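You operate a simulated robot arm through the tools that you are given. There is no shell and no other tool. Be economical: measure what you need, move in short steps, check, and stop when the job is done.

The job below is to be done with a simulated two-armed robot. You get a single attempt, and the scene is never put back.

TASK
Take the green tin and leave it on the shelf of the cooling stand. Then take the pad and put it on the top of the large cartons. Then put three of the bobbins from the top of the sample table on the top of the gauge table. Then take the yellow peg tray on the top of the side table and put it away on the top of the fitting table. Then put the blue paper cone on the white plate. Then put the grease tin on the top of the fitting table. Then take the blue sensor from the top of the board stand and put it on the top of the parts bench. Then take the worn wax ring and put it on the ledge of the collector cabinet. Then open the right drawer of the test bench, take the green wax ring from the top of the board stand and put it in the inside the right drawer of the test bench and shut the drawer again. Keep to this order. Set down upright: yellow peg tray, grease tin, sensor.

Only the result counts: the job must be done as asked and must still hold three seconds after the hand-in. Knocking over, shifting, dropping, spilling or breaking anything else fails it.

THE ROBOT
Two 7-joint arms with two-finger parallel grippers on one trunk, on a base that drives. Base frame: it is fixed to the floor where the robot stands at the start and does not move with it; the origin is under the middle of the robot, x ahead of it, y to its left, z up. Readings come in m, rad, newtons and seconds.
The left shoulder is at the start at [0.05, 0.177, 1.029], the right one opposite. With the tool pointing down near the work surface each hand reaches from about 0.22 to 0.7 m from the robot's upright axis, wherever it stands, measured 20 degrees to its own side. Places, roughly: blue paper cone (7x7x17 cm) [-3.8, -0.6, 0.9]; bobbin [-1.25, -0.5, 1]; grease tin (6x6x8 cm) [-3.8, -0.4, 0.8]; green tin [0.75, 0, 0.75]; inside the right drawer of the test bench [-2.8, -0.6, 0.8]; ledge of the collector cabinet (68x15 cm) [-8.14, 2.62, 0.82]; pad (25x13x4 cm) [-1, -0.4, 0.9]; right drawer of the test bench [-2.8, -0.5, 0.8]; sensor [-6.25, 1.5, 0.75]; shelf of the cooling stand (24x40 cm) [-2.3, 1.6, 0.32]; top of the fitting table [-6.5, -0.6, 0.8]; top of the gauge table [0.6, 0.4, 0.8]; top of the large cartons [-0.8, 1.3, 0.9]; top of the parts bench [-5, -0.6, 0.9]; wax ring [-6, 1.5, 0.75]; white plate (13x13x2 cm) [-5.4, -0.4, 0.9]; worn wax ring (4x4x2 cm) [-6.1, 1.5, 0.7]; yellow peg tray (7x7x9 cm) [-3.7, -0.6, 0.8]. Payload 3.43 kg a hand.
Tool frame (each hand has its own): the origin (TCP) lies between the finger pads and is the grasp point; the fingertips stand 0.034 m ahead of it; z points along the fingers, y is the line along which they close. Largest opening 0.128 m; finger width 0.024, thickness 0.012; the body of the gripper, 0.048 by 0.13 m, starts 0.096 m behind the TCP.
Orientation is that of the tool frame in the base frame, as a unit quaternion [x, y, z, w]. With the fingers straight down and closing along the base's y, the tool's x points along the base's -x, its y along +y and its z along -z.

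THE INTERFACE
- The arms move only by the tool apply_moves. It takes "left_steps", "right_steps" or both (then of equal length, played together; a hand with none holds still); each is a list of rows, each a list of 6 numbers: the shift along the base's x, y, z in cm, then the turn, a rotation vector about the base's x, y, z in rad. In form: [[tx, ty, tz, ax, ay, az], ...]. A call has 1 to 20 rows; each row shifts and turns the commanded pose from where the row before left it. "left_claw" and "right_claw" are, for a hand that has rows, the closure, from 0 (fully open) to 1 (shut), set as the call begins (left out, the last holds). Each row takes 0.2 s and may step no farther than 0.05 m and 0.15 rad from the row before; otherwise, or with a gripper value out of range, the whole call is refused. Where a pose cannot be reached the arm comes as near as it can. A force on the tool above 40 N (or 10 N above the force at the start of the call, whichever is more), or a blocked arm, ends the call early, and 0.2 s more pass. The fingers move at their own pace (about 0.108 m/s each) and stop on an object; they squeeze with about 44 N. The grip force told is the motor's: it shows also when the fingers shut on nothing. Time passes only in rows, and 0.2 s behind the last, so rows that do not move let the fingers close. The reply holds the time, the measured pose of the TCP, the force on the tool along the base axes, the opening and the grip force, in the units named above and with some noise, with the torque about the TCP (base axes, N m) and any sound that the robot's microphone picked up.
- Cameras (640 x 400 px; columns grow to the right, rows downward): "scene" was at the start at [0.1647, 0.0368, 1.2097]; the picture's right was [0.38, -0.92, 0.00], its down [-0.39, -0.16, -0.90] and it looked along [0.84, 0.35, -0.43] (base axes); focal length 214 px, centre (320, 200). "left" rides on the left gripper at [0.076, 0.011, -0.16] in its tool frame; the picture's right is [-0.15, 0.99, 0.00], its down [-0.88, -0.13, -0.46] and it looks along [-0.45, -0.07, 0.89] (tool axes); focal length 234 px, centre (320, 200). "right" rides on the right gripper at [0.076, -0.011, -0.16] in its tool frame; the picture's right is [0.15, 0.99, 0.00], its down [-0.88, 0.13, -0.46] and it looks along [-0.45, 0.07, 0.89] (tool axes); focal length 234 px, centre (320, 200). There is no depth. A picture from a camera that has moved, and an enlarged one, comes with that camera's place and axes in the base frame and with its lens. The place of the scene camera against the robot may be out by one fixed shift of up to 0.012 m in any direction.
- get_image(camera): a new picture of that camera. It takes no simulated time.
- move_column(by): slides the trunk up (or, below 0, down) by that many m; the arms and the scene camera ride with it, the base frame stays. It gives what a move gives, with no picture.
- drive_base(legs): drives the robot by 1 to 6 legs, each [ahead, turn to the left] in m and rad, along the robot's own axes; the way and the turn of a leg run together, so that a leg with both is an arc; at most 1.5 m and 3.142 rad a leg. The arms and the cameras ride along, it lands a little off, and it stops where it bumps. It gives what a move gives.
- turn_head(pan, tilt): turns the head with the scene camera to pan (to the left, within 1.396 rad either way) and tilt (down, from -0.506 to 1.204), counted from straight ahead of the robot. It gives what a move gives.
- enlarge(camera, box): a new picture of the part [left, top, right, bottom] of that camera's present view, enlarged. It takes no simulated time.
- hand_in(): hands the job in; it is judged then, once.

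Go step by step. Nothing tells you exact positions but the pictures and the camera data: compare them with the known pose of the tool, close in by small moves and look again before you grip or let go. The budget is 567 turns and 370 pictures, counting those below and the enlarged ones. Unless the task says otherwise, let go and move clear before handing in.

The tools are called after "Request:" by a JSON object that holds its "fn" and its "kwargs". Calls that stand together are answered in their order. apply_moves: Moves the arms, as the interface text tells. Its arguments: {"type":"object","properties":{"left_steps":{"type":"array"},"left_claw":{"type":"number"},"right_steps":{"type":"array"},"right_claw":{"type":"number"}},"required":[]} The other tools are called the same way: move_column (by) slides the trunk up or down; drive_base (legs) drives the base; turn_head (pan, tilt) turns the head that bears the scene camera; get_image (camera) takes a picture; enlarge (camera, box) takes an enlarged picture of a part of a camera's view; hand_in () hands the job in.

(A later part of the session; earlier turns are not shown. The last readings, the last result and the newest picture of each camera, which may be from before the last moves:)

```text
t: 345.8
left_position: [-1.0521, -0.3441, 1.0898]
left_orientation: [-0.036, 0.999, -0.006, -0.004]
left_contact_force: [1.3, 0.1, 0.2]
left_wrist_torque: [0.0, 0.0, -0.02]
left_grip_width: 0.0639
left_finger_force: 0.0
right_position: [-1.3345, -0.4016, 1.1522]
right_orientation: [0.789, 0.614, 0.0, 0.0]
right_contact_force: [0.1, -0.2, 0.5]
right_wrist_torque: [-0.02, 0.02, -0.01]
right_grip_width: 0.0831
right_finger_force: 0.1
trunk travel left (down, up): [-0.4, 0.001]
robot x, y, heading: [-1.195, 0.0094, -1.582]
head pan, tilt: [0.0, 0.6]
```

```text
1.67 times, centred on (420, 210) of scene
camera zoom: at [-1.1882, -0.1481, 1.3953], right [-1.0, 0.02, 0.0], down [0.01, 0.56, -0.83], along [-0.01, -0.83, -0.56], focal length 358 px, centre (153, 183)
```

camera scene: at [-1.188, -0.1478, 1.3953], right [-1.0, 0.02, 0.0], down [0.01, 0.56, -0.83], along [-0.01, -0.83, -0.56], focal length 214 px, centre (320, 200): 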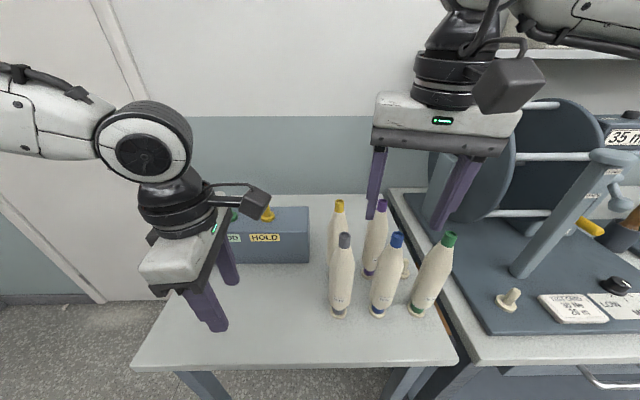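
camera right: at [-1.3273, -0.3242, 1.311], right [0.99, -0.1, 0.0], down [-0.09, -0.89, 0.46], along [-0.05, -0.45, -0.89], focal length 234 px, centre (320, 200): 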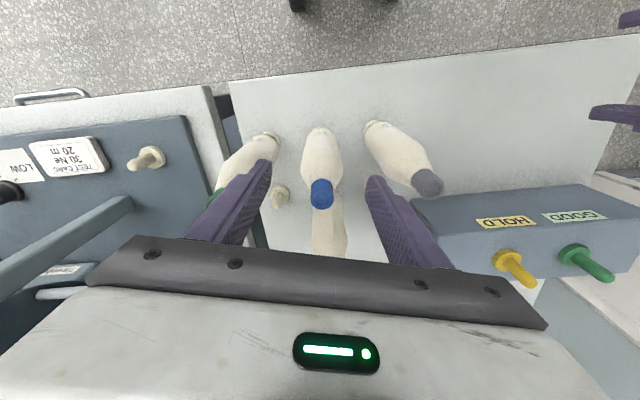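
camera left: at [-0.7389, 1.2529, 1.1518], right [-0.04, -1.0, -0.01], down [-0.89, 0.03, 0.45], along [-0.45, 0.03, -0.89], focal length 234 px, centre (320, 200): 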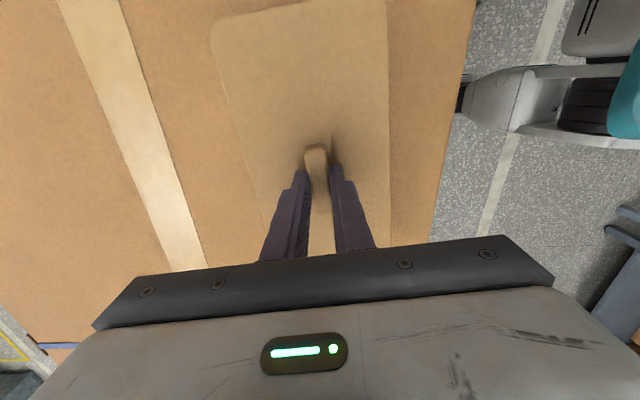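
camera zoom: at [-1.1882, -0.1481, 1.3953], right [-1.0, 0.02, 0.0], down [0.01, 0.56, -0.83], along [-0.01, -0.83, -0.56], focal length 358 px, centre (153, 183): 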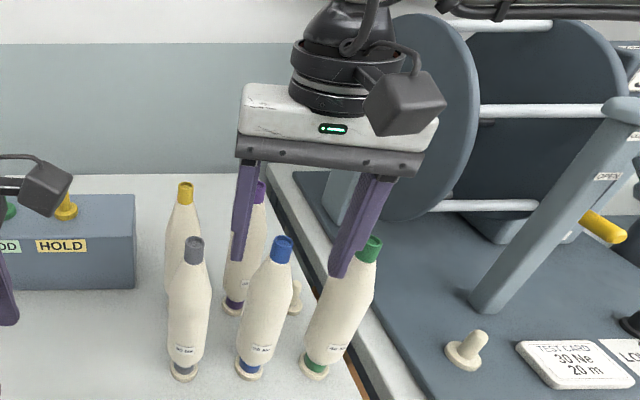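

The right camera shows the blue cap centred between the fingers. Descend and grip.

Request:
{"fn": "apply_moves", "kwargs": {"right_steps": [[0, 0, -3, 0, 0, 0], [0, 0, -3, 0, 0, 0], [0, 0, -2.6, 0, 0, 0], [0, 0, -1, 0, 0, 0], [0, 0, 0, 0, 0, 0]]}}

Request:
{"fn": "get_image", "kwargs": {"camera": "right"}}

Request:
{"fn": "enlarge", "kwargs": {"camera": "scene", "box": [310, 130, 510, 330]}}

```text
t: 347.0
left_position: [-1.051, -0.3434, 1.0889]
left_orientation: [-0.035, 0.999, -0.005, -0.004]
left_contact_force: [0.1, 0.3, -0.3]
left_wrist_torque: [-0.02, 0.01, -0.01]
left_grip_width: 0.0639
left_finger_force: 0.0
right_position: [-1.3341, -0.4011, 1.056]
right_orientation: [0.79, 0.614, -0.002, 0.0]
right_contact_force: [0.3, 0.3, -0.8]
right_wrist_torque: [0.0, 0.0, 0.02]
right_grip_width: 0.0834
right_finger_force: 0.0
trunk travel left (down, up): [-0.4, 0.001]
robot x, y, heading: [-1.1937, 0.006, -1.584]
head pan, tilt: [0.0, 0.6]
```

```text
210 pictures are left
camera right: at [-1.327, -0.324, 1.215], right [0.99, -0.1, 0.0], down [-0.09, -0.89, 0.46], along [-0.05, -0.45, -0.89], focal length 234 px, centre (320, 200)
```

right: 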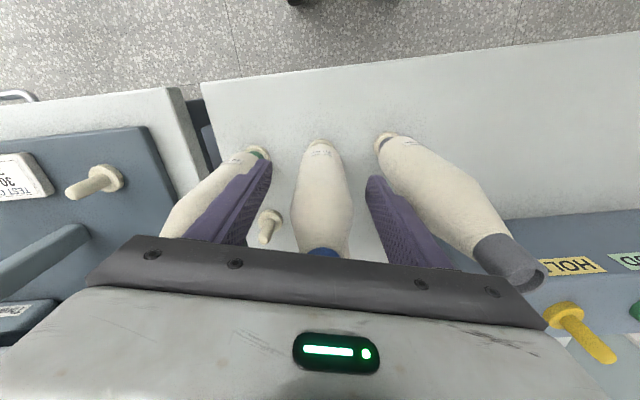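

```text
2.00 times, centred on (410, 230) of scene
camera zoom: at [-1.1883, -0.1482, 1.3952], right [-1.0, 0.02, 0.0], down [0.01, 0.56, -0.83], along [-0.01, -0.82, -0.56], focal length 429 px, centre (140, 140)
```

zoom: 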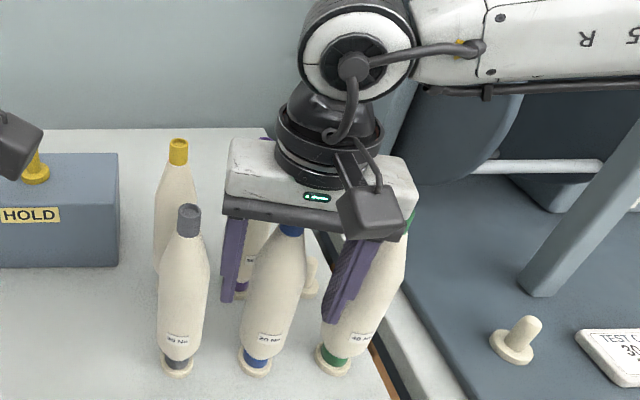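

Request:
{"fn": "apply_moves", "kwargs": {"right_steps": [[0, 0, 0, 0, 0, 0], [0, 0, 0, 0, 0, 0], [0, 0, 0, 0, 0, 0], [0, 0, 0, 0, 0, 0]], "right_claw": 1}}

Request:
{"fn": "apply_moves", "kwargs": {"right_steps": [[0, 0, 1, 0, 0, 0], [0, 0, 2, 0, 0, 0], [0, 0, 3, 0, 0, 0], [0, 0, 0, 0, 0, 0]]}}

Request:
{"fn": "get_image", "kwargs": {"camera": "scene"}}

```text
t: 348.0
left_position: [-1.0502, -0.3433, 1.0894]
left_orientation: [-0.037, 0.999, -0.005, -0.004]
left_contact_force: [0.1, 0.2, -0.3]
left_wrist_torque: [0.01, 0.01, 0.04]
left_grip_width: 0.0639
left_finger_force: 0.1
right_position: [-1.3323, -0.4005, 1.055]
right_orientation: [0.79, 0.614, 0.001, 0.0]
right_contact_force: [5.2, -2.2, -0.8]
right_wrist_torque: [-0.18, -0.59, 0.05]
right_grip_width: 0.0471
right_finger_force: 44.2
trunk travel left (down, up): [-0.4, 0.001]
robot x, y, heading: [-1.1948, 0.0075, -1.589]
head pan, tilt: [0.0, 0.6]
```

```text
t: 349.0
left_position: [-1.0505, -0.3438, 1.0894]
left_orientation: [-0.035, 0.999, -0.005, -0.003]
left_contact_force: [0.1, 0.2, -0.3]
left_wrist_torque: [-0.02, -0.01, -0.03]
left_grip_width: 0.064
left_finger_force: 0.0
right_position: [-1.3342, -0.4017, 1.1173]
right_orientation: [0.789, 0.614, 0.0, -0.002]
right_contact_force: [-0.7, 0.7, -1.1]
right_wrist_torque: [0.05, 0.0, 0.03]
right_grip_width: 0.0471
right_finger_force: 44.1
trunk travel left (down, up): [-0.4, 0.001]
robot x, y, heading: [-1.1948, 0.0083, -1.579]
head pan, tilt: [0.0, 0.6]
```

```text
208 pictures are left
camera scene: at [-1.1883, -0.1485, 1.3952], right [-1.0, 0.02, 0.0], down [0.01, 0.57, -0.82], along [-0.01, -0.82, -0.57], focal length 214 px, centre (320, 200)
```

scene: 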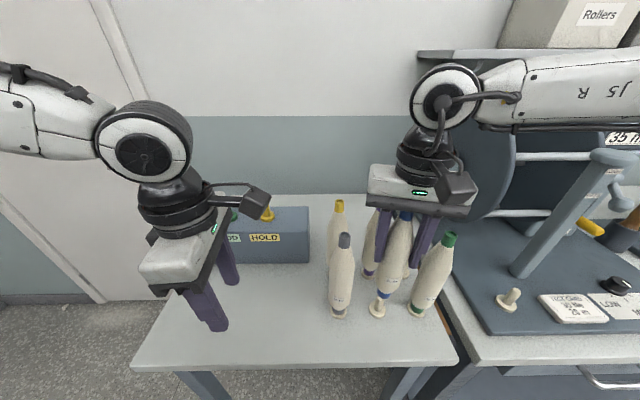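

Blue bobbin is off its peg. Raise a bit more, then pull it straight toward the robot.

Request:
{"fn": "apply_moves", "kwargs": {"right_steps": [[0, 0, 3, 0, 0, 0], [0, 0, 2, 0, 0, 0], [0, 4, 0, 0, 0, 0], [0, 4, 0, 0, 0, 0], [0, 4, 0, 0, 0, 0], [-2, 4, 0, 0, 0, 0], [-4, 2, 0, 0, 0, 0], [-4, 0, 0, 0, 0, 0]]}}

Request:
{"fn": "apply_moves", "kwargs": {"left_steps": [[-1, 0, 4, 0, 0, 0], [-2, 0, 4, 0, 0, 0], [-2, 0, 3, 0, 0, 0], [-3, 0, 0, 0, 0, 0], [-3, -1, 0, 0, 0, 0], [-3, -1, 0, 0, 0, 0], [-3, -2, 0, 0, 0, 0], [0, 0, 0, 0, 0, 0]], "left_claw": 0.4}}

Request:
{"fn": "get_image", "kwargs": {"camera": "left"}}

Request:
{"fn": "get_image", "kwargs": {"camera": "scene"}}

```text
t: 350.8
left_position: [-1.0522, -0.344, 1.0906]
left_orientation: [-0.036, 0.999, -0.006, -0.003]
left_contact_force: [0.3, -0.1, 0.3]
left_wrist_torque: [0.0, 0.01, 0.01]
left_grip_width: 0.064
left_finger_force: 0.0
right_position: [-1.436, -0.2206, 1.1667]
right_orientation: [0.789, 0.615, 0.0, -0.001]
right_contact_force: [0.0, 0.8, -1.5]
right_wrist_torque: [0.01, 0.0, -0.02]
right_grip_width: 0.0472
right_finger_force: 43.9
trunk travel left (down, up): [-0.4, 0.001]
robot x, y, heading: [-1.1974, 0.0067, -1.587]
head pan, tilt: [0.0, 0.6]
```

```text
t: 352.6
left_position: [-1.0935, -0.3435, 1.1899]
left_orientation: [-0.035, 0.999, -0.006, -0.004]
left_contact_force: [0.6, -0.1, 0.0]
left_wrist_torque: [0.01, 0.02, -0.02]
left_grip_width: 0.0771
left_finger_force: 0.0
left hand out of reach, approached as far as the arm can: row 3, 4, 5, 6, 7
right_position: [-1.4349, -0.2197, 1.1652]
right_orientation: [0.79, 0.613, 0.0, -0.001]
right_contact_force: [-0.3, 0.2, -1.7]
right_wrist_torque: [-0.03, 0.0, 0.01]
right_grip_width: 0.0468
right_finger_force: 43.9
trunk travel left (down, up): [-0.4, 0.001]
robot x, y, heading: [-1.1993, 0.0124, -1.585]
head pan, tilt: [0.0, 0.6]
```

```text
207 pictures are left
camera left: at [-1.1704, -0.3353, 1.3485], right [0.08, 1.0, -0.01], down [0.89, -0.06, 0.45], along [0.45, -0.04, -0.89], focal length 234 px, centre (320, 200)
```

left: 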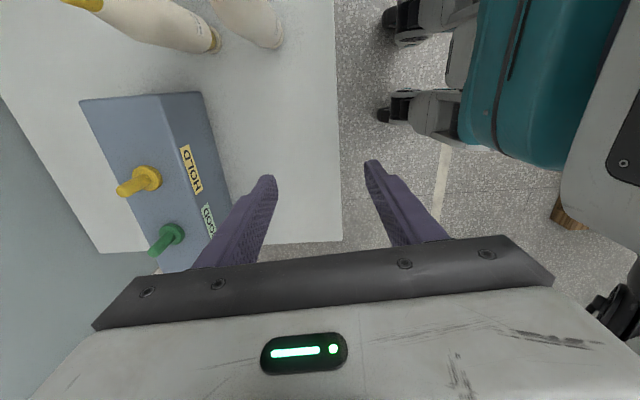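

```text
206 pictures are left
camera scene: at [-1.1883, -0.1482, 1.3952], right [-1.0, 0.02, 0.0], down [0.01, 0.56, -0.83], along [-0.01, -0.82, -0.56], focal length 214 px, centre (320, 200)
```

scene: 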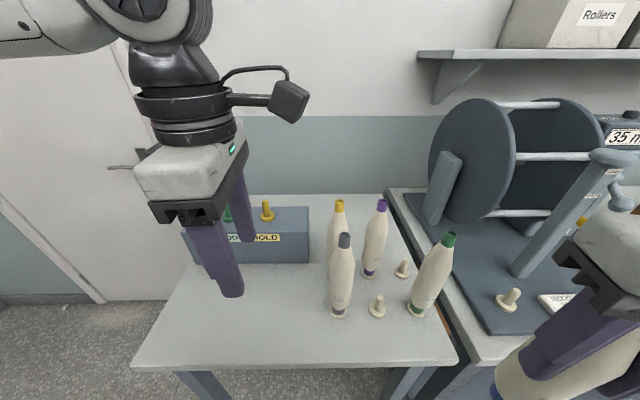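

The left wrist is restricted with that yaw; I'll rotate it back to its natural orientation while moving over the grey bobbin.

Request:
{"fn": "apply_moves", "kwargs": {"left_steps": [[0, 0, 1.5, 0, 0, -0.15], [0, 0, 0, 0, 0, -0.15], [0, 0, 0, 0, 0, -0.15], [-1, 0, 0, 0, 0, -0.15], [-2, 0, 0, 0, 0, -0.15], [-2, 0, 0, 0, 0, -0.15], [-2, -1, 0, 0, 0, -0.15], [-2, -1, 0, 0, 0, -0.15], [-2, -1, 0, 0, 0, -0.15], [-2, -2, 0, 0, 0, -0.15], [-1, -1, 0, 0, 0, 0], [0, 0, 0, 0, 0, 0]]}}

Request:
{"fn": "get_image", "kwargs": {"camera": "left"}}

Request:
{"fn": "get_image", "kwargs": {"camera": "scene"}}

```text
t: 355.2
left_position: [-1.0673, -0.4125, 1.2101]
left_orientation: [0.556, 0.831, -0.004, -0.008]
left_contact_force: [0.1, 0.0, 0.5]
left_wrist_torque: [0.01, 0.0, -0.01]
left_grip_width: 0.0769
left_finger_force: 0.1
left hand out of reach, approached as far as the arm can: row 1, 4, 5, 6, 7, 8, 9, 10, 11
right_position: [-1.4341, -0.2211, 1.166]
right_orientation: [0.79, 0.613, -0.001, -0.001]
right_contact_force: [0.0, -0.6, -0.5]
right_wrist_torque: [0.03, 0.01, -0.02]
right_grip_width: 0.047
right_finger_force: 43.8
trunk travel left (down, up): [-0.4, 0.001]
robot x, y, heading: [-1.1942, 0.0101, -1.59]
head pan, tilt: [0.0, 0.6]
```

```text
205 pictures are left
camera left: at [-1.0828, -0.3375, 1.3695], right [0.97, 0.24, -0.02], down [0.22, -0.86, 0.45], along [0.1, -0.44, -0.89], focal length 234 px, centre (320, 200)
```

left: 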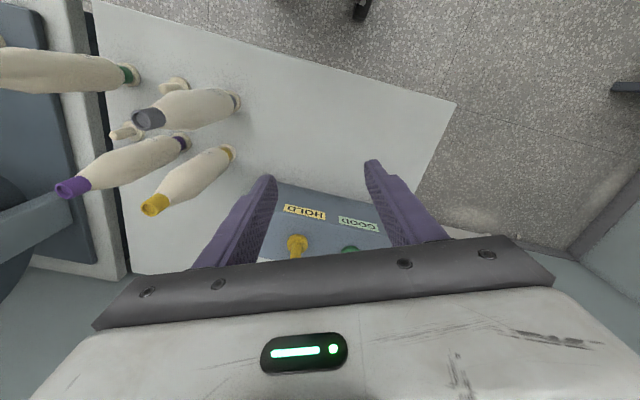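

```text
204 pictures are left
camera scene: at [-1.1882, -0.1484, 1.3952], right [-1.0, 0.02, 0.0], down [0.01, 0.57, -0.82], along [-0.01, -0.82, -0.57], focal length 214 px, centre (320, 200)
```

scene: 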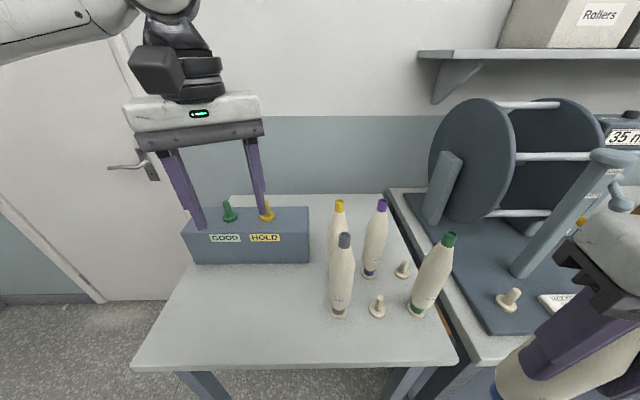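

The left arm can't cross over that far; I'll shift the base 0.19 m to the right.

Request:
{"fn": "drive_base", "kwargs": {"legs": [[0, 0.265], [-0.36, 0], [0, -0.53], [0.36, 0], [0, 0.265]]}}

Request:
{"fn": "get_image", "kwargs": {"camera": "left"}}

Request:
{"fn": "get_image", "kwargs": {"camera": "scene"}}

```text
t: 362.7
left_position: [-1.2557, -0.4056, 1.2106]
left_orientation: [0.554, 0.832, -0.003, -0.006]
left_contact_force: [-0.1, -0.5, 0.5]
left_wrist_torque: [-0.04, -0.02, 0.0]
left_grip_width: 0.0767
left_finger_force: 0.1
right_position: [-1.6238, -0.214, 1.1669]
right_orientation: [0.789, 0.615, -0.002, 0.0]
right_contact_force: [0.7, 0.1, -1.6]
right_wrist_torque: [0.02, -0.03, 0.0]
right_grip_width: 0.047
right_finger_force: 44.0
trunk travel left (down, up): [-0.4, 0.001]
robot x, y, heading: [-1.3874, 0.0142, -1.582]
head pan, tilt: [0.0, 0.6]
```

```text
203 pictures are left
camera left: at [-1.2715, -0.3303, 1.3702], right [0.97, 0.25, -0.02], down [0.23, -0.86, 0.45], along [0.1, -0.44, -0.89], focal length 234 px, centre (320, 200)
```

left: 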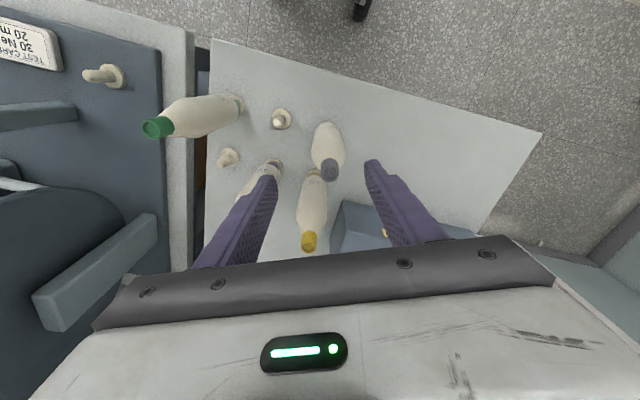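

```text
202 pictures are left
camera scene: at [-1.3771, -0.1416, 1.3953], right [-1.0, 0.01, 0.0], down [0.01, 0.56, -0.83], along [-0.01, -0.83, -0.56], focal length 214 px, centre (320, 200)
```

scene: 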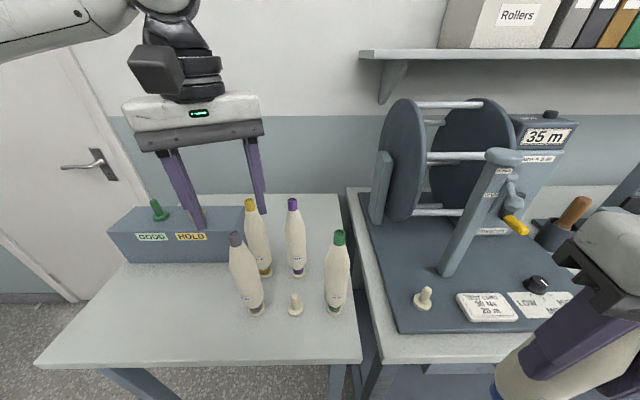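

Request:
{"fn": "apply_moves", "kwargs": {"left_steps": [[0.8, 0, 0, 0, -0.013, 0], [0, 0, -3, 0, 0, 0], [0, 0, -3, 0, 0, 0], [0, 0, -2, 0, 0, 0], [0, 0, 0, 0, 0, 0]]}}

Request:
{"fn": "get_image", "kwargs": {"camera": "left"}}

```text
t: 363.9
left_position: [-1.2467, -0.4046, 1.1286]
left_orientation: [0.554, 0.833, -0.001, -0.002]
left_contact_force: [0.2, -0.3, 0.5]
left_wrist_torque: [0.02, -0.05, 0.0]
left_grip_width: 0.0765
left_finger_force: 0.2
right_position: [-1.6233, -0.216, 1.1657]
right_orientation: [0.788, 0.615, -0.002, 0.001]
right_contact_force: [0.0, -0.2, -1.5]
right_wrist_torque: [0.03, 0.01, 0.0]
right_grip_width: 0.0472
right_finger_force: 44.1
trunk travel left (down, up): [-0.4, 0.001]
robot x, y, heading: [-1.3856, 0.0124, -1.587]
head pan, tilt: [0.0, 0.6]
```

```text
201 pictures are left
camera left: at [-1.2652, -0.3305, 1.2883], right [0.97, 0.25, 0.0], down [0.22, -0.86, 0.45], along [0.11, -0.44, -0.89], focal length 234 px, centre (320, 200)
```

left: 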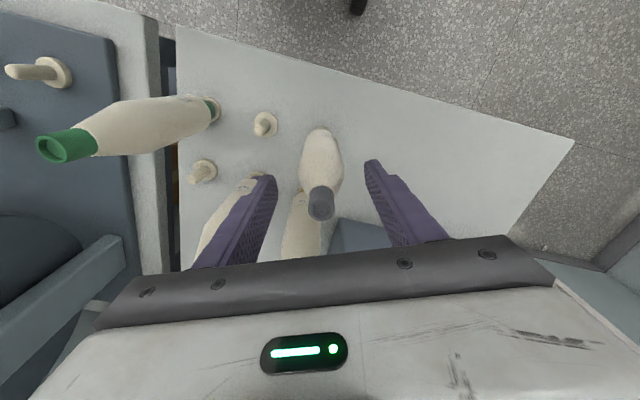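

Request:
{"fn": "apply_moves", "kwargs": {"left_steps": [[0, 0, -3, 0, 0, 0], [0, 0, -3, 0, 0, 0], [0, 0, -1.2, 0, 0, 0], [0, 0, 0, 0, 0, 0]]}}

Request:
{"fn": "apply_moves", "kwargs": {"left_steps": [[0, 0, 0, 0, 0, 0], [0, 0, 0, 0, 0, 0], [0, 0, 0, 0, 0, 0]], "left_claw": 1}}

Request:
{"fn": "apply_moves", "kwargs": {"left_steps": [[0, 0, 1, 0, 0, 0], [0, 0, 3, 0, 0, 0], [0, 0, 4, 0, 0, 0], [0, 0, 3, 0, 0, 0], [0, 0, 0, 0, 0, 0]]}}

Request:
{"fn": "get_image", "kwargs": {"camera": "scene"}}

```text
t: 364.9
left_position: [-1.2484, -0.4053, 1.0574]
left_orientation: [0.554, 0.832, -0.001, -0.002]
left_contact_force: [-1.1, 0.8, -0.1]
left_wrist_torque: [-0.03, -0.04, 0.0]
left_grip_width: 0.0768
left_finger_force: 0.0
right_position: [-1.6232, -0.2164, 1.1658]
right_orientation: [0.789, 0.614, -0.001, 0.001]
right_contact_force: [-0.3, 0.7, -1.2]
right_wrist_torque: [0.0, -0.02, 0.01]
right_grip_width: 0.0472
right_finger_force: 43.7
trunk travel left (down, up): [-0.4, 0.001]
robot x, y, heading: [-1.3807, 0.0193, -1.584]
head pan, tilt: [0.0, 0.6]
```

```text
t: 365.7
left_position: [-1.246, -0.4052, 1.0578]
left_orientation: [0.554, 0.832, -0.001, -0.001]
left_contact_force: [-0.8, 0.1, 0.6]
left_wrist_torque: [0.04, -0.01, -0.03]
left_grip_width: 0.0471
left_finger_force: 44.0
right_position: [-1.6227, -0.2146, 1.1656]
right_orientation: [0.789, 0.615, -0.001, 0.0]
right_contact_force: [0.7, -0.7, -1.5]
right_wrist_torque: [0.04, -0.02, -0.01]
right_grip_width: 0.0468
right_finger_force: 44.1
trunk travel left (down, up): [-0.4, 0.001]
robot x, y, heading: [-1.3877, 0.0151, -1.58]
head pan, tilt: [0.0, 0.6]
```

```text
t: 366.9
left_position: [-1.2464, -0.4055, 1.1688]
left_orientation: [0.554, 0.832, -0.001, -0.001]
left_contact_force: [-0.1, -0.1, -1.2]
left_wrist_torque: [0.01, 0.0, 0.05]
left_grip_width: 0.0467
left_finger_force: 44.6
right_position: [-1.6231, -0.2142, 1.1659]
right_orientation: [0.789, 0.615, -0.001, 0.0]
right_contact_force: [-1.1, -0.3, -1.2]
right_wrist_torque: [0.0, -0.02, 0.0]
right_grip_width: 0.0469
right_finger_force: 43.9
trunk travel left (down, up): [-0.4, 0.001]
robot x, y, heading: [-1.3833, 0.0145, -1.59]
head pan, tilt: [0.0, 0.6]
```

```text
200 pictures are left
camera scene: at [-1.3771, -0.1421, 1.3952], right [-1.0, 0.01, 0.0], down [0.01, 0.57, -0.82], along [-0.01, -0.82, -0.57], focal length 214 px, centre (320, 200)
```

scene: 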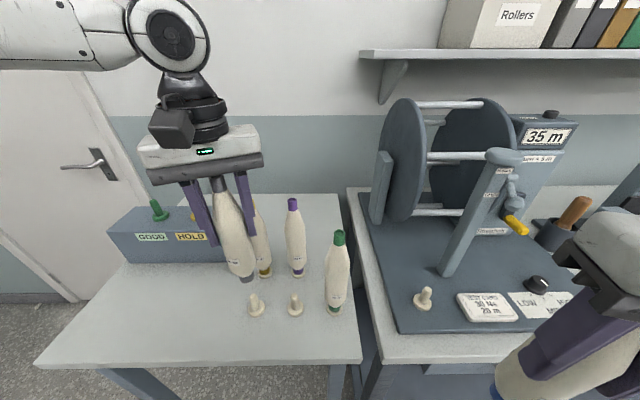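

Both bobbins held. I'll back off and carry them to the gauge table.

Request:
{"fn": "drive_base", "kwargs": {"legs": [[-0.4, 0], [0, 1.305], [1.12, 0], [0, 0.28]]}}

Request:
{"fn": "get_image", "kwargs": {"camera": "scene"}}

```text
t: 378.9
left_position: [0.114, 0.2332, 1.1665]
left_orientation: [-0.198, 0.98, -0.002, 0.0]
left_contact_force: [-0.6, -0.4, -1.8]
left_wrist_torque: [0.01, 0.01, -0.02]
left_grip_width: 0.0473
left_finger_force: 44.1
right_position: [-0.077, -0.1428, 1.166]
right_orientation: [0.121, 0.993, -0.001, 0.0]
right_contact_force: [-0.2, -0.4, -1.1]
right_wrist_torque: [-0.03, -0.01, 0.01]
right_grip_width: 0.047
right_finger_force: 44.4
trunk travel left (down, up): [-0.4, 0.001]
robot x, y, heading: [-0.3063, 0.0963, -0.01]
head pan, tilt: [0.0, 0.6]
```

```text
199 pictures are left
camera scene: at [-0.1383, 0.0947, 1.3952], right [-0.01, -1.0, 0.0], down [-0.57, 0.01, -0.82], along [0.82, -0.01, -0.57], focal length 214 px, centre (320, 200)
```

scene: 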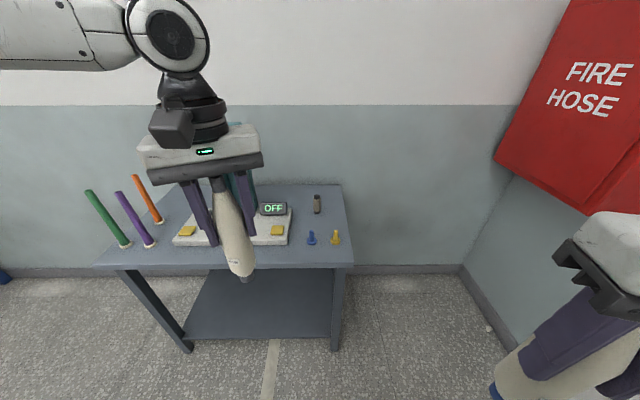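

Request:
{"fn": "drive_base", "kwargs": {"legs": [[0, -0.16], [0.375, 0], [0, 0.17]]}}

Request:
{"fn": "turn_head", "kwargs": {"pan": 0.0, "tilt": 0.75}}

Request:
{"fn": "get_image", "kwargs": {"camera": "scene"}}

Request:
{"fn": "get_image", "kwargs": {"camera": "left"}}

```text
t: 382.6
left_position: [0.4809, 0.174, 1.1675]
left_orientation: [-0.203, 0.979, -0.003, 0.001]
left_contact_force: [-0.1, 0.4, -1.3]
left_wrist_torque: [-0.05, 0.0, -0.01]
left_grip_width: 0.047
left_finger_force: 43.9
right_position: [0.296, -0.2057, 1.1669]
right_orientation: [0.117, 0.993, 0.0, 0.0]
right_contact_force: [-0.1, -0.1, -0.9]
right_wrist_torque: [0.04, 0.0, -0.01]
right_grip_width: 0.0469
right_finger_force: 44.5
trunk travel left (down, up): [-0.4, 0.001]
robot x, y, heading: [0.0651, 0.0303, 0.003]
head pan, tilt: [0.0, 0.6]
```

```text
t: 383.3
left_position: [0.4813, 0.1728, 1.1691]
left_orientation: [-0.204, 0.979, -0.003, 0.001]
left_contact_force: [1.1, 0.0, -1.8]
left_wrist_torque: [0.03, 0.02, 0.0]
left_grip_width: 0.0471
left_finger_force: 44.7
right_position: [0.2954, -0.2039, 1.1653]
right_orientation: [0.117, 0.993, 0.0, 0.001]
right_contact_force: [-0.5, -0.5, -1.1]
right_wrist_torque: [0.02, -0.01, -0.03]
right_grip_width: 0.047
right_finger_force: 43.6
trunk travel left (down, up): [-0.4, 0.001]
robot x, y, heading: [0.0595, 0.0291, -0.0]
head pan, tilt: [0.0, 0.75]
```

```text
198 pictures are left
camera scene: at [0.2252, 0.032, 1.3824], right [0.0, -1.0, 0.0], down [-0.68, 0.0, -0.73], along [0.73, 0.0, -0.68], focal length 214 px, centre (320, 200)
```

scene: 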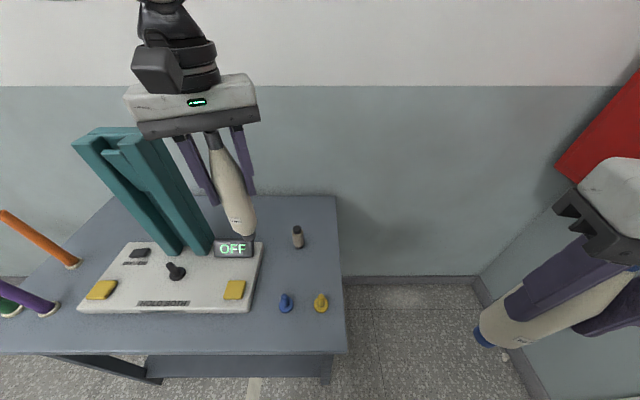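

```text
197 pictures are left
camera left: at [0.4079, 0.1546, 1.3278], right [-0.26, 0.97, 0.0], down [0.86, 0.23, 0.46], along [0.44, 0.11, -0.89], focal length 234 px, centre (320, 200)
```

left: 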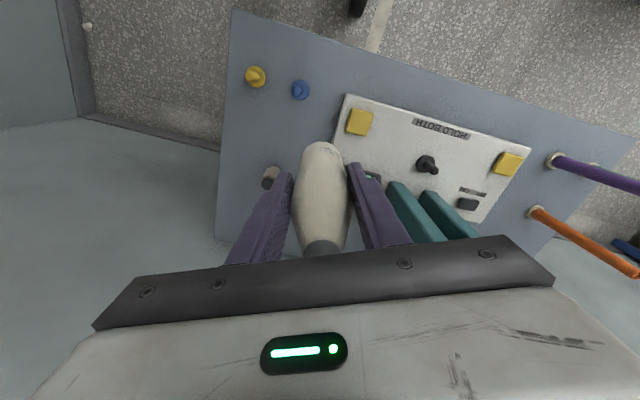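

Spot for the grey bobbin: (0.51, 0.155). I'll move over it and lower.

Request:
{"fn": "apply_moves", "kwargs": {"left_steps": [[1.5, -0.9, -2, 0, 0, 0], [1.4, -0.9, -3, 0, 0, 0], [0, 0, -4, 0, 0, 0], [0, 0, -4, 0, 0, 0], [0, 0, -3, 0, 0, 0], [0, 0, -1, 0, 0, 0], [0, 0, 0, 0, 0, 0]]}}

Request:
{"fn": "get_image", "kwargs": {"camera": "scene"}}

Request:
{"fn": "get_image", "kwargs": {"camera": "left"}}

```text
t: 384.9
left_position: [0.5002, 0.1733, 1.0009]
left_orientation: [-0.204, 0.979, -0.003, 0.001]
left_contact_force: [0.9, 0.4, -0.7]
left_wrist_torque: [0.02, 0.0, 0.03]
left_grip_width: 0.0468
left_finger_force: 44.5
left hand out of reach, approached as far as the arm can: row 2, 4, 5
right_position: [0.2954, -0.2044, 1.1669]
right_orientation: [0.117, 0.993, -0.001, 0.0]
right_contact_force: [-0.1, -0.3, -1.5]
right_wrist_torque: [0.0, 0.03, 0.0]
right_grip_width: 0.0471
right_finger_force: 44.1
trunk travel left (down, up): [-0.4, 0.001]
robot x, y, heading: [0.062, 0.0327, -0.001]
head pan, tilt: [0.0, 0.75]
```

```text
196 pictures are left
camera scene: at [0.2252, 0.032, 1.3823], right [0.0, -1.0, 0.0], down [-0.68, 0.0, -0.73], along [0.73, 0.0, -0.68], focal length 214 px, centre (320, 200)
```

scene: 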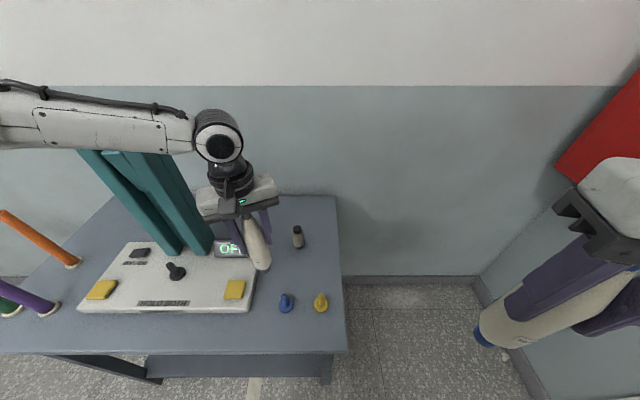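

```text
195 pictures are left
camera left: at [0.4268, 0.1551, 1.1607], right [-0.26, 0.97, -0.01], down [0.86, 0.23, 0.46], along [0.44, 0.11, -0.89], focal length 234 px, centre (320, 200)
```

left: 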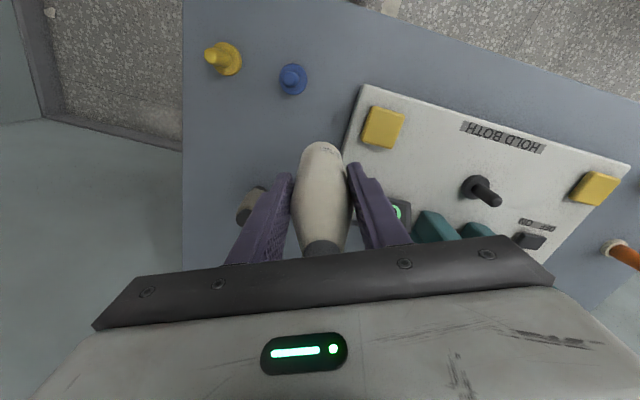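

The forearm clears the press tower (it is higher than it looks). I'll continue lowering the grey bobbin here at (0.50, 0.173).

Request:
{"fn": "apply_moves", "kwargs": {"left_steps": [[0, -0.3, -0.8, 0, 0, 0], [0, -0.3, -0.5, 0, 0, 0], [0, 0, -0.4, 0, 0, 0], [0, 0, -0.4, 0, 0, 0], [0, 0, 0, 0, 0, 0]]}}

Request:
{"fn": "enlarge", "kwargs": {"camera": "scene", "box": [180, 180, 340, 320]}}

```text
t: 386.1
left_position: [0.4957, 0.1773, 0.9847]
left_orientation: [-0.204, 0.979, -0.004, 0.001]
left_contact_force: [-0.1, 0.6, -1.6]
left_wrist_torque: [0.02, 0.0, 0.01]
left_grip_width: 0.0471
left_finger_force: 44.0
left hand out of reach, approached as far as the arm can: row 1, 2
right_position: [0.2947, -0.206, 1.1664]
right_orientation: [0.116, 0.993, -0.001, 0.0]
right_contact_force: [0.0, -0.5, -1.2]
right_wrist_torque: [-0.01, 0.01, 0.0]
right_grip_width: 0.0467
right_finger_force: 43.9
trunk travel left (down, up): [-0.4, 0.001]
robot x, y, heading: [0.0616, 0.0321, -0.003]
head pan, tilt: [0.0, 0.75]
```

```text
2.86 times, centred on (260, 250) of scene
camera zoom: at [0.2252, 0.032, 1.3823], right [0.0, -1.0, 0.0], down [-0.68, 0.0, -0.73], along [0.73, 0.0, -0.68], focal length 613 px, centre (491, 57)
```

zoom: 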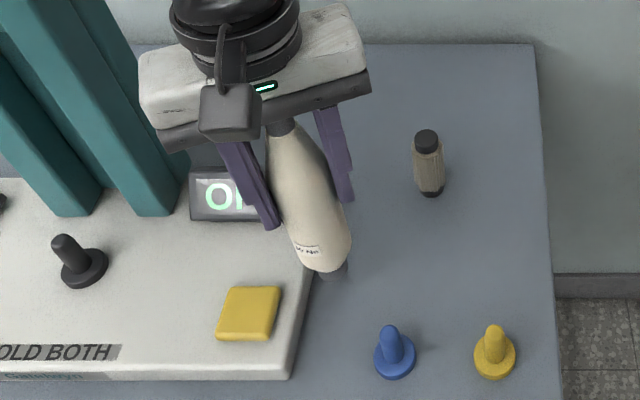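

Shift it 2 cm away from the console by turning the base slightly.

Request:
{"fn": "drive_base", "kwargs": {"legs": [[0, -0.06]]}}

Request:
{"fn": "apply_moves", "kwargs": {"left_steps": [[0, 0, -0.4, 0, 0, 0], [0, 0, -0.3, 0, 0, 0], [0, 0, -0.3, 0, 0, 0], [0, 0, 0, 0, 0, 0]]}}

Request:
{"fn": "enlarge", "kwargs": {"camera": "scene", "box": [180, 180, 340, 320]}}

```text
t: 386.9
left_position: [0.5041, 0.1505, 0.9849]
left_orientation: [-0.174, 0.985, -0.002, 0.0]
left_contact_force: [-0.4, 0.0, -1.5]
left_wrist_torque: [0.01, 0.03, 0.04]
left_grip_width: 0.0472
left_finger_force: 44.2
right_position: [0.2815, -0.2186, 1.1658]
right_orientation: [0.147, 0.989, -0.001, 0.001]
right_contact_force: [0.5, -0.9, -1.5]
right_wrist_torque: [0.03, -0.02, 0.0]
right_grip_width: 0.047
right_finger_force: 43.9
trunk travel left (down, up): [-0.4, 0.001]
robot x, y, heading: [0.0597, 0.0305, -0.063]
head pan, tilt: [0.0, 0.75]
```

```text
t: 387.9
left_position: [0.5021, 0.1533, 0.9759]
left_orientation: [-0.174, 0.985, -0.004, 0.001]
left_contact_force: [0.1, 0.1, -1.2]
left_wrist_torque: [-0.02, -0.03, -0.04]
left_grip_width: 0.0468
left_finger_force: 44.3
right_position: [0.281, -0.2184, 1.1666]
right_orientation: [0.147, 0.989, -0.001, 0.001]
right_contact_force: [0.5, 0.2, -1.2]
right_wrist_torque: [-0.02, 0.02, -0.01]
right_grip_width: 0.0473
right_finger_force: 44.5
trunk travel left (down, up): [-0.4, 0.001]
robot x, y, heading: [0.0618, 0.0315, -0.061]
head pan, tilt: [0.0, 0.75]
```

```text
2.86 times, centred on (260, 250) of scene
camera zoom: at [0.2249, 0.0229, 1.3823], right [-0.06, -1.0, 0.0], down [-0.68, 0.04, -0.73], along [0.73, -0.05, -0.68], focal length 613 px, centre (491, 57)
```

zoom: 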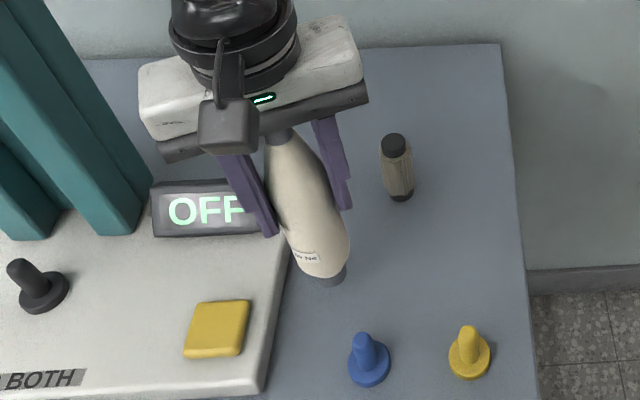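

Still no contact; continue down in small steps.

Request:
{"fn": "apply_moves", "kwargs": {"left_steps": [[0, 0, -0.3, 0, 0, 0], [0, 0, -0.3, 0, 0, 0], [0, 0, -0.3, 0, 0, 0], [0, 0, -0.3, 0, 0, 0], [0, 0, 0, 0, 0, 0]]}}

```text
t: 389.1
left_position: [0.5006, 0.1586, 0.9656]
left_orientation: [-0.174, 0.985, -0.005, 0.001]
left_contact_force: [0.2, -0.1, -1.4]
left_wrist_torque: [0.02, 0.01, 0.0]
left_grip_width: 0.0469
left_finger_force: 44.3
left hand out of reach, approached as far as the arm can: row 1, 4
right_position: [0.2808, -0.2198, 1.1668]
right_orientation: [0.146, 0.989, -0.001, 0.001]
right_contact_force: [-0.2, 0.3, -1.5]
right_wrist_torque: [-0.03, -0.02, 0.0]
right_grip_width: 0.0471
right_finger_force: 44.0
trunk travel left (down, up): [-0.4, 0.001]
robot x, y, heading: [0.0624, 0.0307, -0.058]
head pan, tilt: [0.0, 0.75]
```

Request:
{"fn": "move_column", "kwargs": {"by": -0.004}}

Request:
{"fn": "enlarge", "kwargs": {"camera": "scene", "box": [200, 220, 320, 310]}}

```text
t: 389.7
left_position: [0.4999, 0.1577, 0.9623]
left_orientation: [-0.173, 0.985, -0.004, 0.0]
left_contact_force: [0.2, -0.5, -0.8]
left_wrist_torque: [0.01, 0.02, -0.02]
left_grip_width: 0.0469
left_finger_force: 44.3
right_position: [0.2809, -0.2184, 1.1621]
right_orientation: [0.147, 0.989, -0.001, 0.001]
right_contact_force: [-0.3, 0.6, -1.7]
right_wrist_torque: [-0.01, 0.02, 0.03]
right_grip_width: 0.0472
right_finger_force: 43.8
trunk travel left (down, up): [-0.396, 0.005]
robot x, y, heading: [0.0584, 0.0341, -0.058]
head pan, tilt: [0.0, 0.75]
```

```text
4.44 times, centred on (260, 265) of scene
camera zoom: at [0.2249, 0.0229, 1.3783], right [-0.06, -1.0, 0.0], down [-0.68, 0.04, -0.73], along [0.73, -0.05, -0.68], focal length 953 px, centre (587, -89)
```

zoom: 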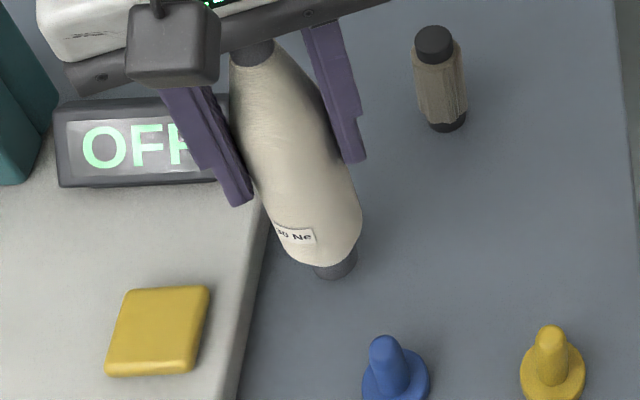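

Request:
{"fn": "move_column", "kwargs": {"by": -0.004}}

Request:
{"fn": "move_column", "kwargs": {"by": -0.004}}

```text
t: 390.2
left_position: [0.5001, 0.1571, 0.9573]
left_orientation: [-0.174, 0.985, -0.004, 0.001]
left_contact_force: [0.5, 0.1, -1.6]
left_wrist_torque: [-0.05, 0.04, 0.03]
left_grip_width: 0.0471
left_finger_force: 44.2
right_position: [0.281, -0.2188, 1.1588]
right_orientation: [0.147, 0.989, 0.0, 0.001]
right_contact_force: [-0.4, 0.3, -0.8]
right_wrist_torque: [-0.01, 0.04, -0.01]
right_grip_width: 0.0473
right_finger_force: 43.7
trunk travel left (down, up): [-0.392, 0.009]
robot x, y, heading: [0.0652, 0.0296, -0.06]
head pan, tilt: [0.0, 0.75]
```

```text
t: 390.7
left_position: [0.5005, 0.1586, 0.9533]
left_orientation: [-0.174, 0.985, -0.004, -0.001]
left_contact_force: [-0.5, 0.2, -1.4]
left_wrist_torque: [-0.02, 0.03, 0.0]
left_grip_width: 0.0469
left_finger_force: 43.8
right_position: [0.2809, -0.2198, 1.1539]
right_orientation: [0.147, 0.989, -0.001, 0.001]
right_contact_force: [1.2, -0.5, -1.7]
right_wrist_torque: [0.0, 0.0, 0.01]
right_grip_width: 0.0471
right_finger_force: 44.5
trunk travel left (down, up): [-0.388, 0.013]
robot x, y, heading: [0.0612, 0.0306, -0.064]
head pan, tilt: [0.0, 0.75]
```

Request:
{"fn": "move_column", "kwargs": {"by": -0.006}}

Request:
{"fn": "enlarge", "kwargs": {"camera": "left", "box": [240, 100, 420, 260]}}

```text
t: 391.3
left_position: [0.5014, 0.1583, 0.9469]
left_orientation: [-0.174, 0.985, -0.004, 0.001]
left_contact_force: [-0.2, 1.1, 3.3]
left_wrist_torque: [0.14, 0.13, 0.01]
left_grip_width: 0.0471
left_finger_force: 44.1
right_position: [0.2813, -0.2189, 1.1476]
right_orientation: [0.147, 0.989, -0.001, 0.001]
right_contact_force: [0.6, -0.6, -1.5]
right_wrist_torque: [0.01, 0.02, -0.01]
right_grip_width: 0.0469
right_finger_force: 43.9
trunk travel left (down, up): [-0.382, 0.019]
robot x, y, heading: [0.0599, 0.0318, -0.064]
head pan, tilt: [0.0, 0.75]
```

```text
2.50 times, centred on (330, 180) of left
camera zoom: at [0.4251, 0.1441, 1.1076], right [-0.2, 0.98, -0.01], down [0.87, 0.18, 0.46], along [0.45, 0.08, -0.89], focal length 585 px, centre (295, 250)
```

zoom: 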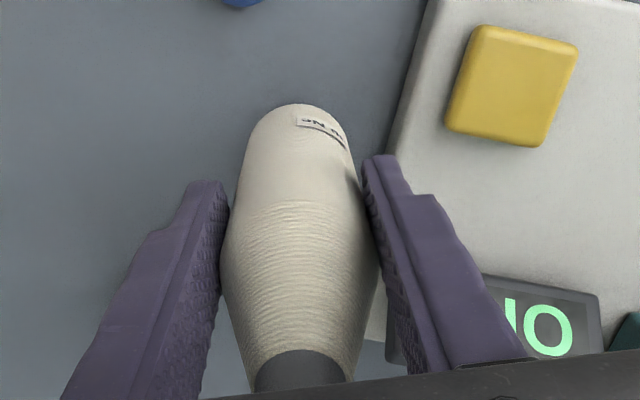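

Contact. Release gently and check that it stands.

Request:
{"fn": "apply_moves", "kwargs": {"left_steps": [[0, 0, 0, 0, 0, 0], [0, 0, 0, 0, 0, 0], [0, 0, 0, 0, 0, 0]], "left_claw": 0.42}}

Request:
{"fn": "enlarge", "kwargs": {"camera": "scene", "box": [180, 180, 340, 320]}}

```text
t: 392.1
left_position: [0.5002, 0.1576, 0.947]
left_orientation: [-0.173, 0.985, -0.004, 0.001]
left_contact_force: [-0.4, 0.8, -0.8]
left_wrist_torque: [-0.02, -0.02, 0.01]
left_grip_width: 0.0741
left_finger_force: 0.1
right_position: [0.2808, -0.217, 1.1482]
right_orientation: [0.147, 0.989, -0.001, 0.001]
right_contact_force: [-0.1, -0.4, -0.8]
right_wrist_torque: [0.01, -0.01, -0.04]
right_grip_width: 0.0469
right_finger_force: 43.3
trunk travel left (down, up): [-0.382, 0.019]
robot x, y, heading: [0.0642, 0.0295, -0.062]
head pan, tilt: [0.0, 0.75]
```

```text
2.86 times, centred on (260, 250) of scene
camera zoom: at [0.2248, 0.0229, 1.3643], right [-0.06, -1.0, 0.0], down [-0.68, 0.04, -0.73], along [0.73, -0.05, -0.68], focal length 613 px, centre (491, 57)
```

zoom: 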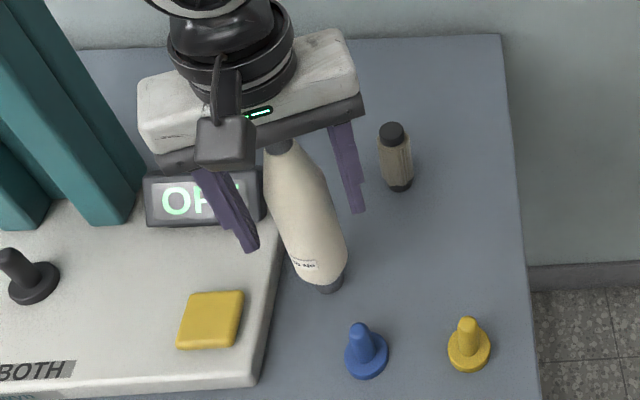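

It stands. Open wider and lift straight up.

Request:
{"fn": "apply_moves", "kwargs": {"left_steps": [[0, 0, 0, 0, 0, 0], [0, 0, 0, 0, 0, 0], [0, 0, 1, 0, 0, 0], [0, 0, 2, 0, 0, 0], [0, 0, 3, 0, 0, 0], [0, 0, 3, 0, 0, 0], [0, 0, 3, 0, 0, 0], [0, 0, 3, 0, 0, 0], [0, 0, 3, 0, 0, 0]], "left_claw": 0}}

Request:
{"fn": "get_image", "kwargs": {"camera": "scene"}}

```text
t: 394.1
left_position: [0.501, 0.158, 1.1283]
left_orientation: [-0.173, 0.985, -0.004, 0.001]
left_contact_force: [-0.1, 0.5, 0.6]
left_wrist_torque: [-0.03, 0.03, 0.01]
left_grip_width: 0.1278
left_finger_force: 0.1
right_position: [0.2813, -0.2175, 1.1484]
right_orientation: [0.147, 0.989, 0.0, 0.002]
right_contact_force: [0.5, 0.4, -1.7]
right_wrist_torque: [0.02, 0.02, 0.0]
right_grip_width: 0.047
right_finger_force: 43.6
trunk travel left (down, up): [-0.382, 0.019]
robot x, y, heading: [0.0624, 0.0331, -0.058]
head pan, tilt: [0.0, 0.75]
```

```text
189 pictures are left
camera scene: at [0.2246, 0.0228, 1.3644], right [-0.06, -1.0, 0.0], down [-0.68, 0.04, -0.73], along [0.73, -0.05, -0.68], focal length 214 px, centre (320, 200)
```

scene: 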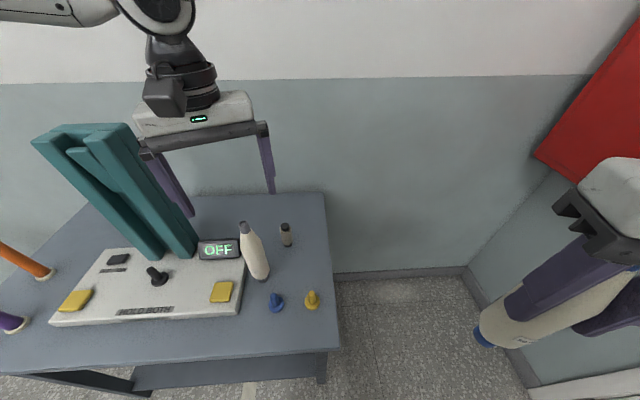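

Grey bobbin stands. Retract the left hand and bring the blue one over (0.54, 0.035).

Request:
{"fn": "apply_moves", "kwargs": {"left_steps": [[0, 0, 2, 0, 0, 0], [-4, 0, 0, 0, 0, 0], [-4, 2, 0, 0, 0, 0], [-4, 2, 0, 0, 0, 0], [-4, 2, 0, 0, 0, 0], [0, 0, 0, 0, 0, 0], [0, 0, 0, 0, 0, 0], [0, 0, 0, 0, 0, 0], [0, 0, 0, 0, 0, 0]], "right_steps": [[3.2, 3.1, 0, 0, 0, 0], [3.2, 3.1, 0, 0, 0, 0], [3.2, 3.1, 0, 0, 0, 0], [3.2, 3.1, 0, 0, 0, 0], [3.2, 3.2, 0, 0, 0, 0], [3.3, 3.2, 0, 0, 0, 0], [3.3, 3.2, 0, 0, 0, 0], [3.3, 3.3, 0, 0, 0, 0], [0, 0, 0, 0, 0, 0]]}}

Request:
{"fn": "get_image", "kwargs": {"camera": "right"}}

Request:
{"fn": "get_image", "kwargs": {"camera": "scene"}}

```text
t: 396.1
left_position: [0.3401, 0.2171, 1.1473]
left_orientation: [-0.174, 0.985, -0.004, 0.001]
left_contact_force: [0.0, -0.3, -0.1]
left_wrist_torque: [-0.02, -0.01, -0.01]
left_grip_width: 0.1284
left_finger_force: 0.1
right_position: [0.4092, -0.0961, 1.1498]
right_orientation: [0.15, 0.989, 0.001, 0.002]
right_contact_force: [-0.4, 0.1, -0.9]
right_wrist_torque: [0.01, 0.01, 0.0]
right_grip_width: 0.0474
right_finger_force: 44.2
right hand out of reach, approached as far as the arm can: row 5, 6, 7, 8
trunk travel left (down, up): [-0.382, 0.019]
robot x, y, heading: [0.065, 0.034, -0.064]
head pan, tilt: [0.0, 0.75]
```

```text
188 pictures are left
camera right: at [0.3322, -0.0838, 1.3085], right [0.15, 0.99, 0.0], down [0.88, -0.14, 0.46], along [0.45, -0.07, -0.89], focal length 234 px, centre (320, 200)
```

right: 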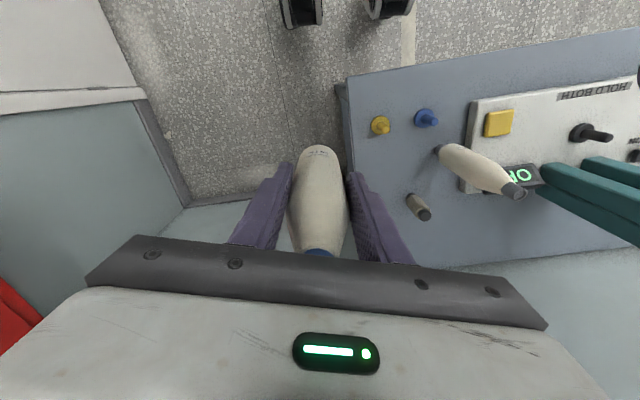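

```text
187 pictures are left
camera scene: at [0.2247, 0.023, 1.3644], right [-0.06, -1.0, 0.0], down [-0.68, 0.04, -0.73], along [0.73, -0.05, -0.68], focal length 214 px, centre (320, 200)
```

scene: 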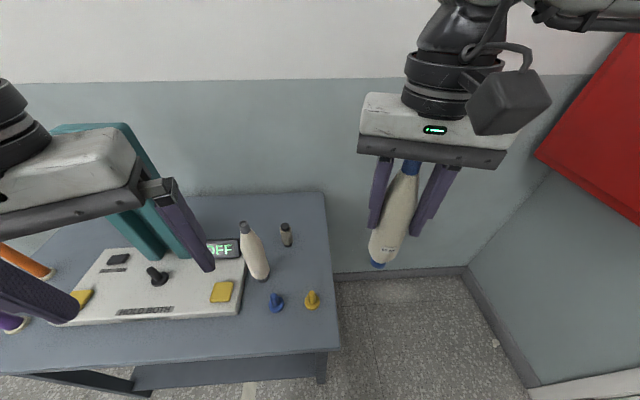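

The right arm can't cross that far; I'll shift the base 0.16 m left and retract the left hand more.

Request:
{"fn": "apply_moves", "kwargs": {"left_steps": [[-3, 2, 1, 0, 0, 0], [-3, 2, 1, 0, 0, 0], [-3, 2, 1, 0, 0, 0]]}}

Request:
{"fn": "drive_base", "kwargs": {"legs": [[0, -0.2], [-0.31, 0], [0, 0.52], [0.315, 0], [0, -0.26]]}}

Request:
{"fn": "get_image", "kwargs": {"camera": "right"}}

```text
t: 396.9
left_position: [0.2494, 0.2771, 1.1782]
left_orientation: [-0.174, 0.985, -0.004, 0.0]
left_contact_force: [-0.2, 0.4, -0.5]
left_wrist_torque: [-0.02, -0.04, -0.02]
left_grip_width: 0.1281
left_finger_force: 0.1
right_position: [0.4086, -0.0946, 1.1494]
right_orientation: [0.149, 0.989, 0.002, 0.002]
right_contact_force: [-0.1, 0.0, -0.8]
right_wrist_torque: [0.02, 0.0, -0.01]
right_grip_width: 0.0469
right_finger_force: 43.9
trunk travel left (down, up): [-0.382, 0.019]
robot x, y, heading: [0.063, 0.0328, -0.061]
head pan, tilt: [0.0, 0.75]
```

```text
t: 403.8
left_position: [0.2408, 0.4486, 1.1781]
left_orientation: [-0.206, 0.979, -0.004, 0.0]
left_contact_force: [-0.4, 0.5, 0.9]
left_wrist_torque: [0.04, -0.02, -0.01]
left_grip_width: 0.1282
left_finger_force: 0.0
right_position: [0.4248, 0.087, 1.1494]
right_orientation: [0.117, 0.993, 0.002, 0.002]
right_contact_force: [0.4, 0.2, -1.1]
right_wrist_torque: [0.02, 0.03, -0.01]
right_grip_width: 0.047
right_finger_force: 44.2
trunk travel left (down, up): [-0.382, 0.019]
robot x, y, heading: [0.0685, 0.19, -0.0]
head pan, tilt: [0.0, 0.75]
```

```text
186 pictures are left
camera right: at [0.3466, 0.0946, 1.3087], right [0.09, 1.0, 0.0], down [0.89, -0.08, 0.46], along [0.46, -0.04, -0.89], focal length 234 px, centre (320, 200)
```

right: 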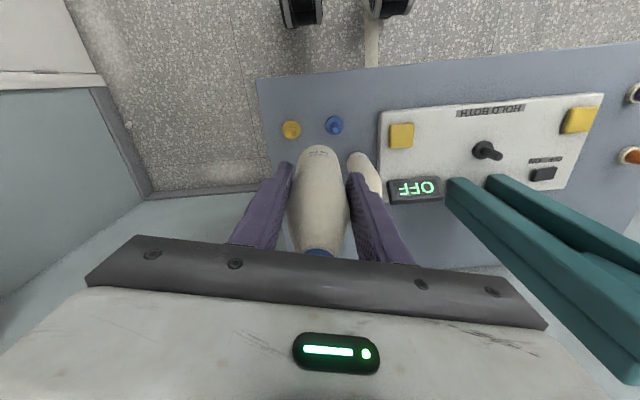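

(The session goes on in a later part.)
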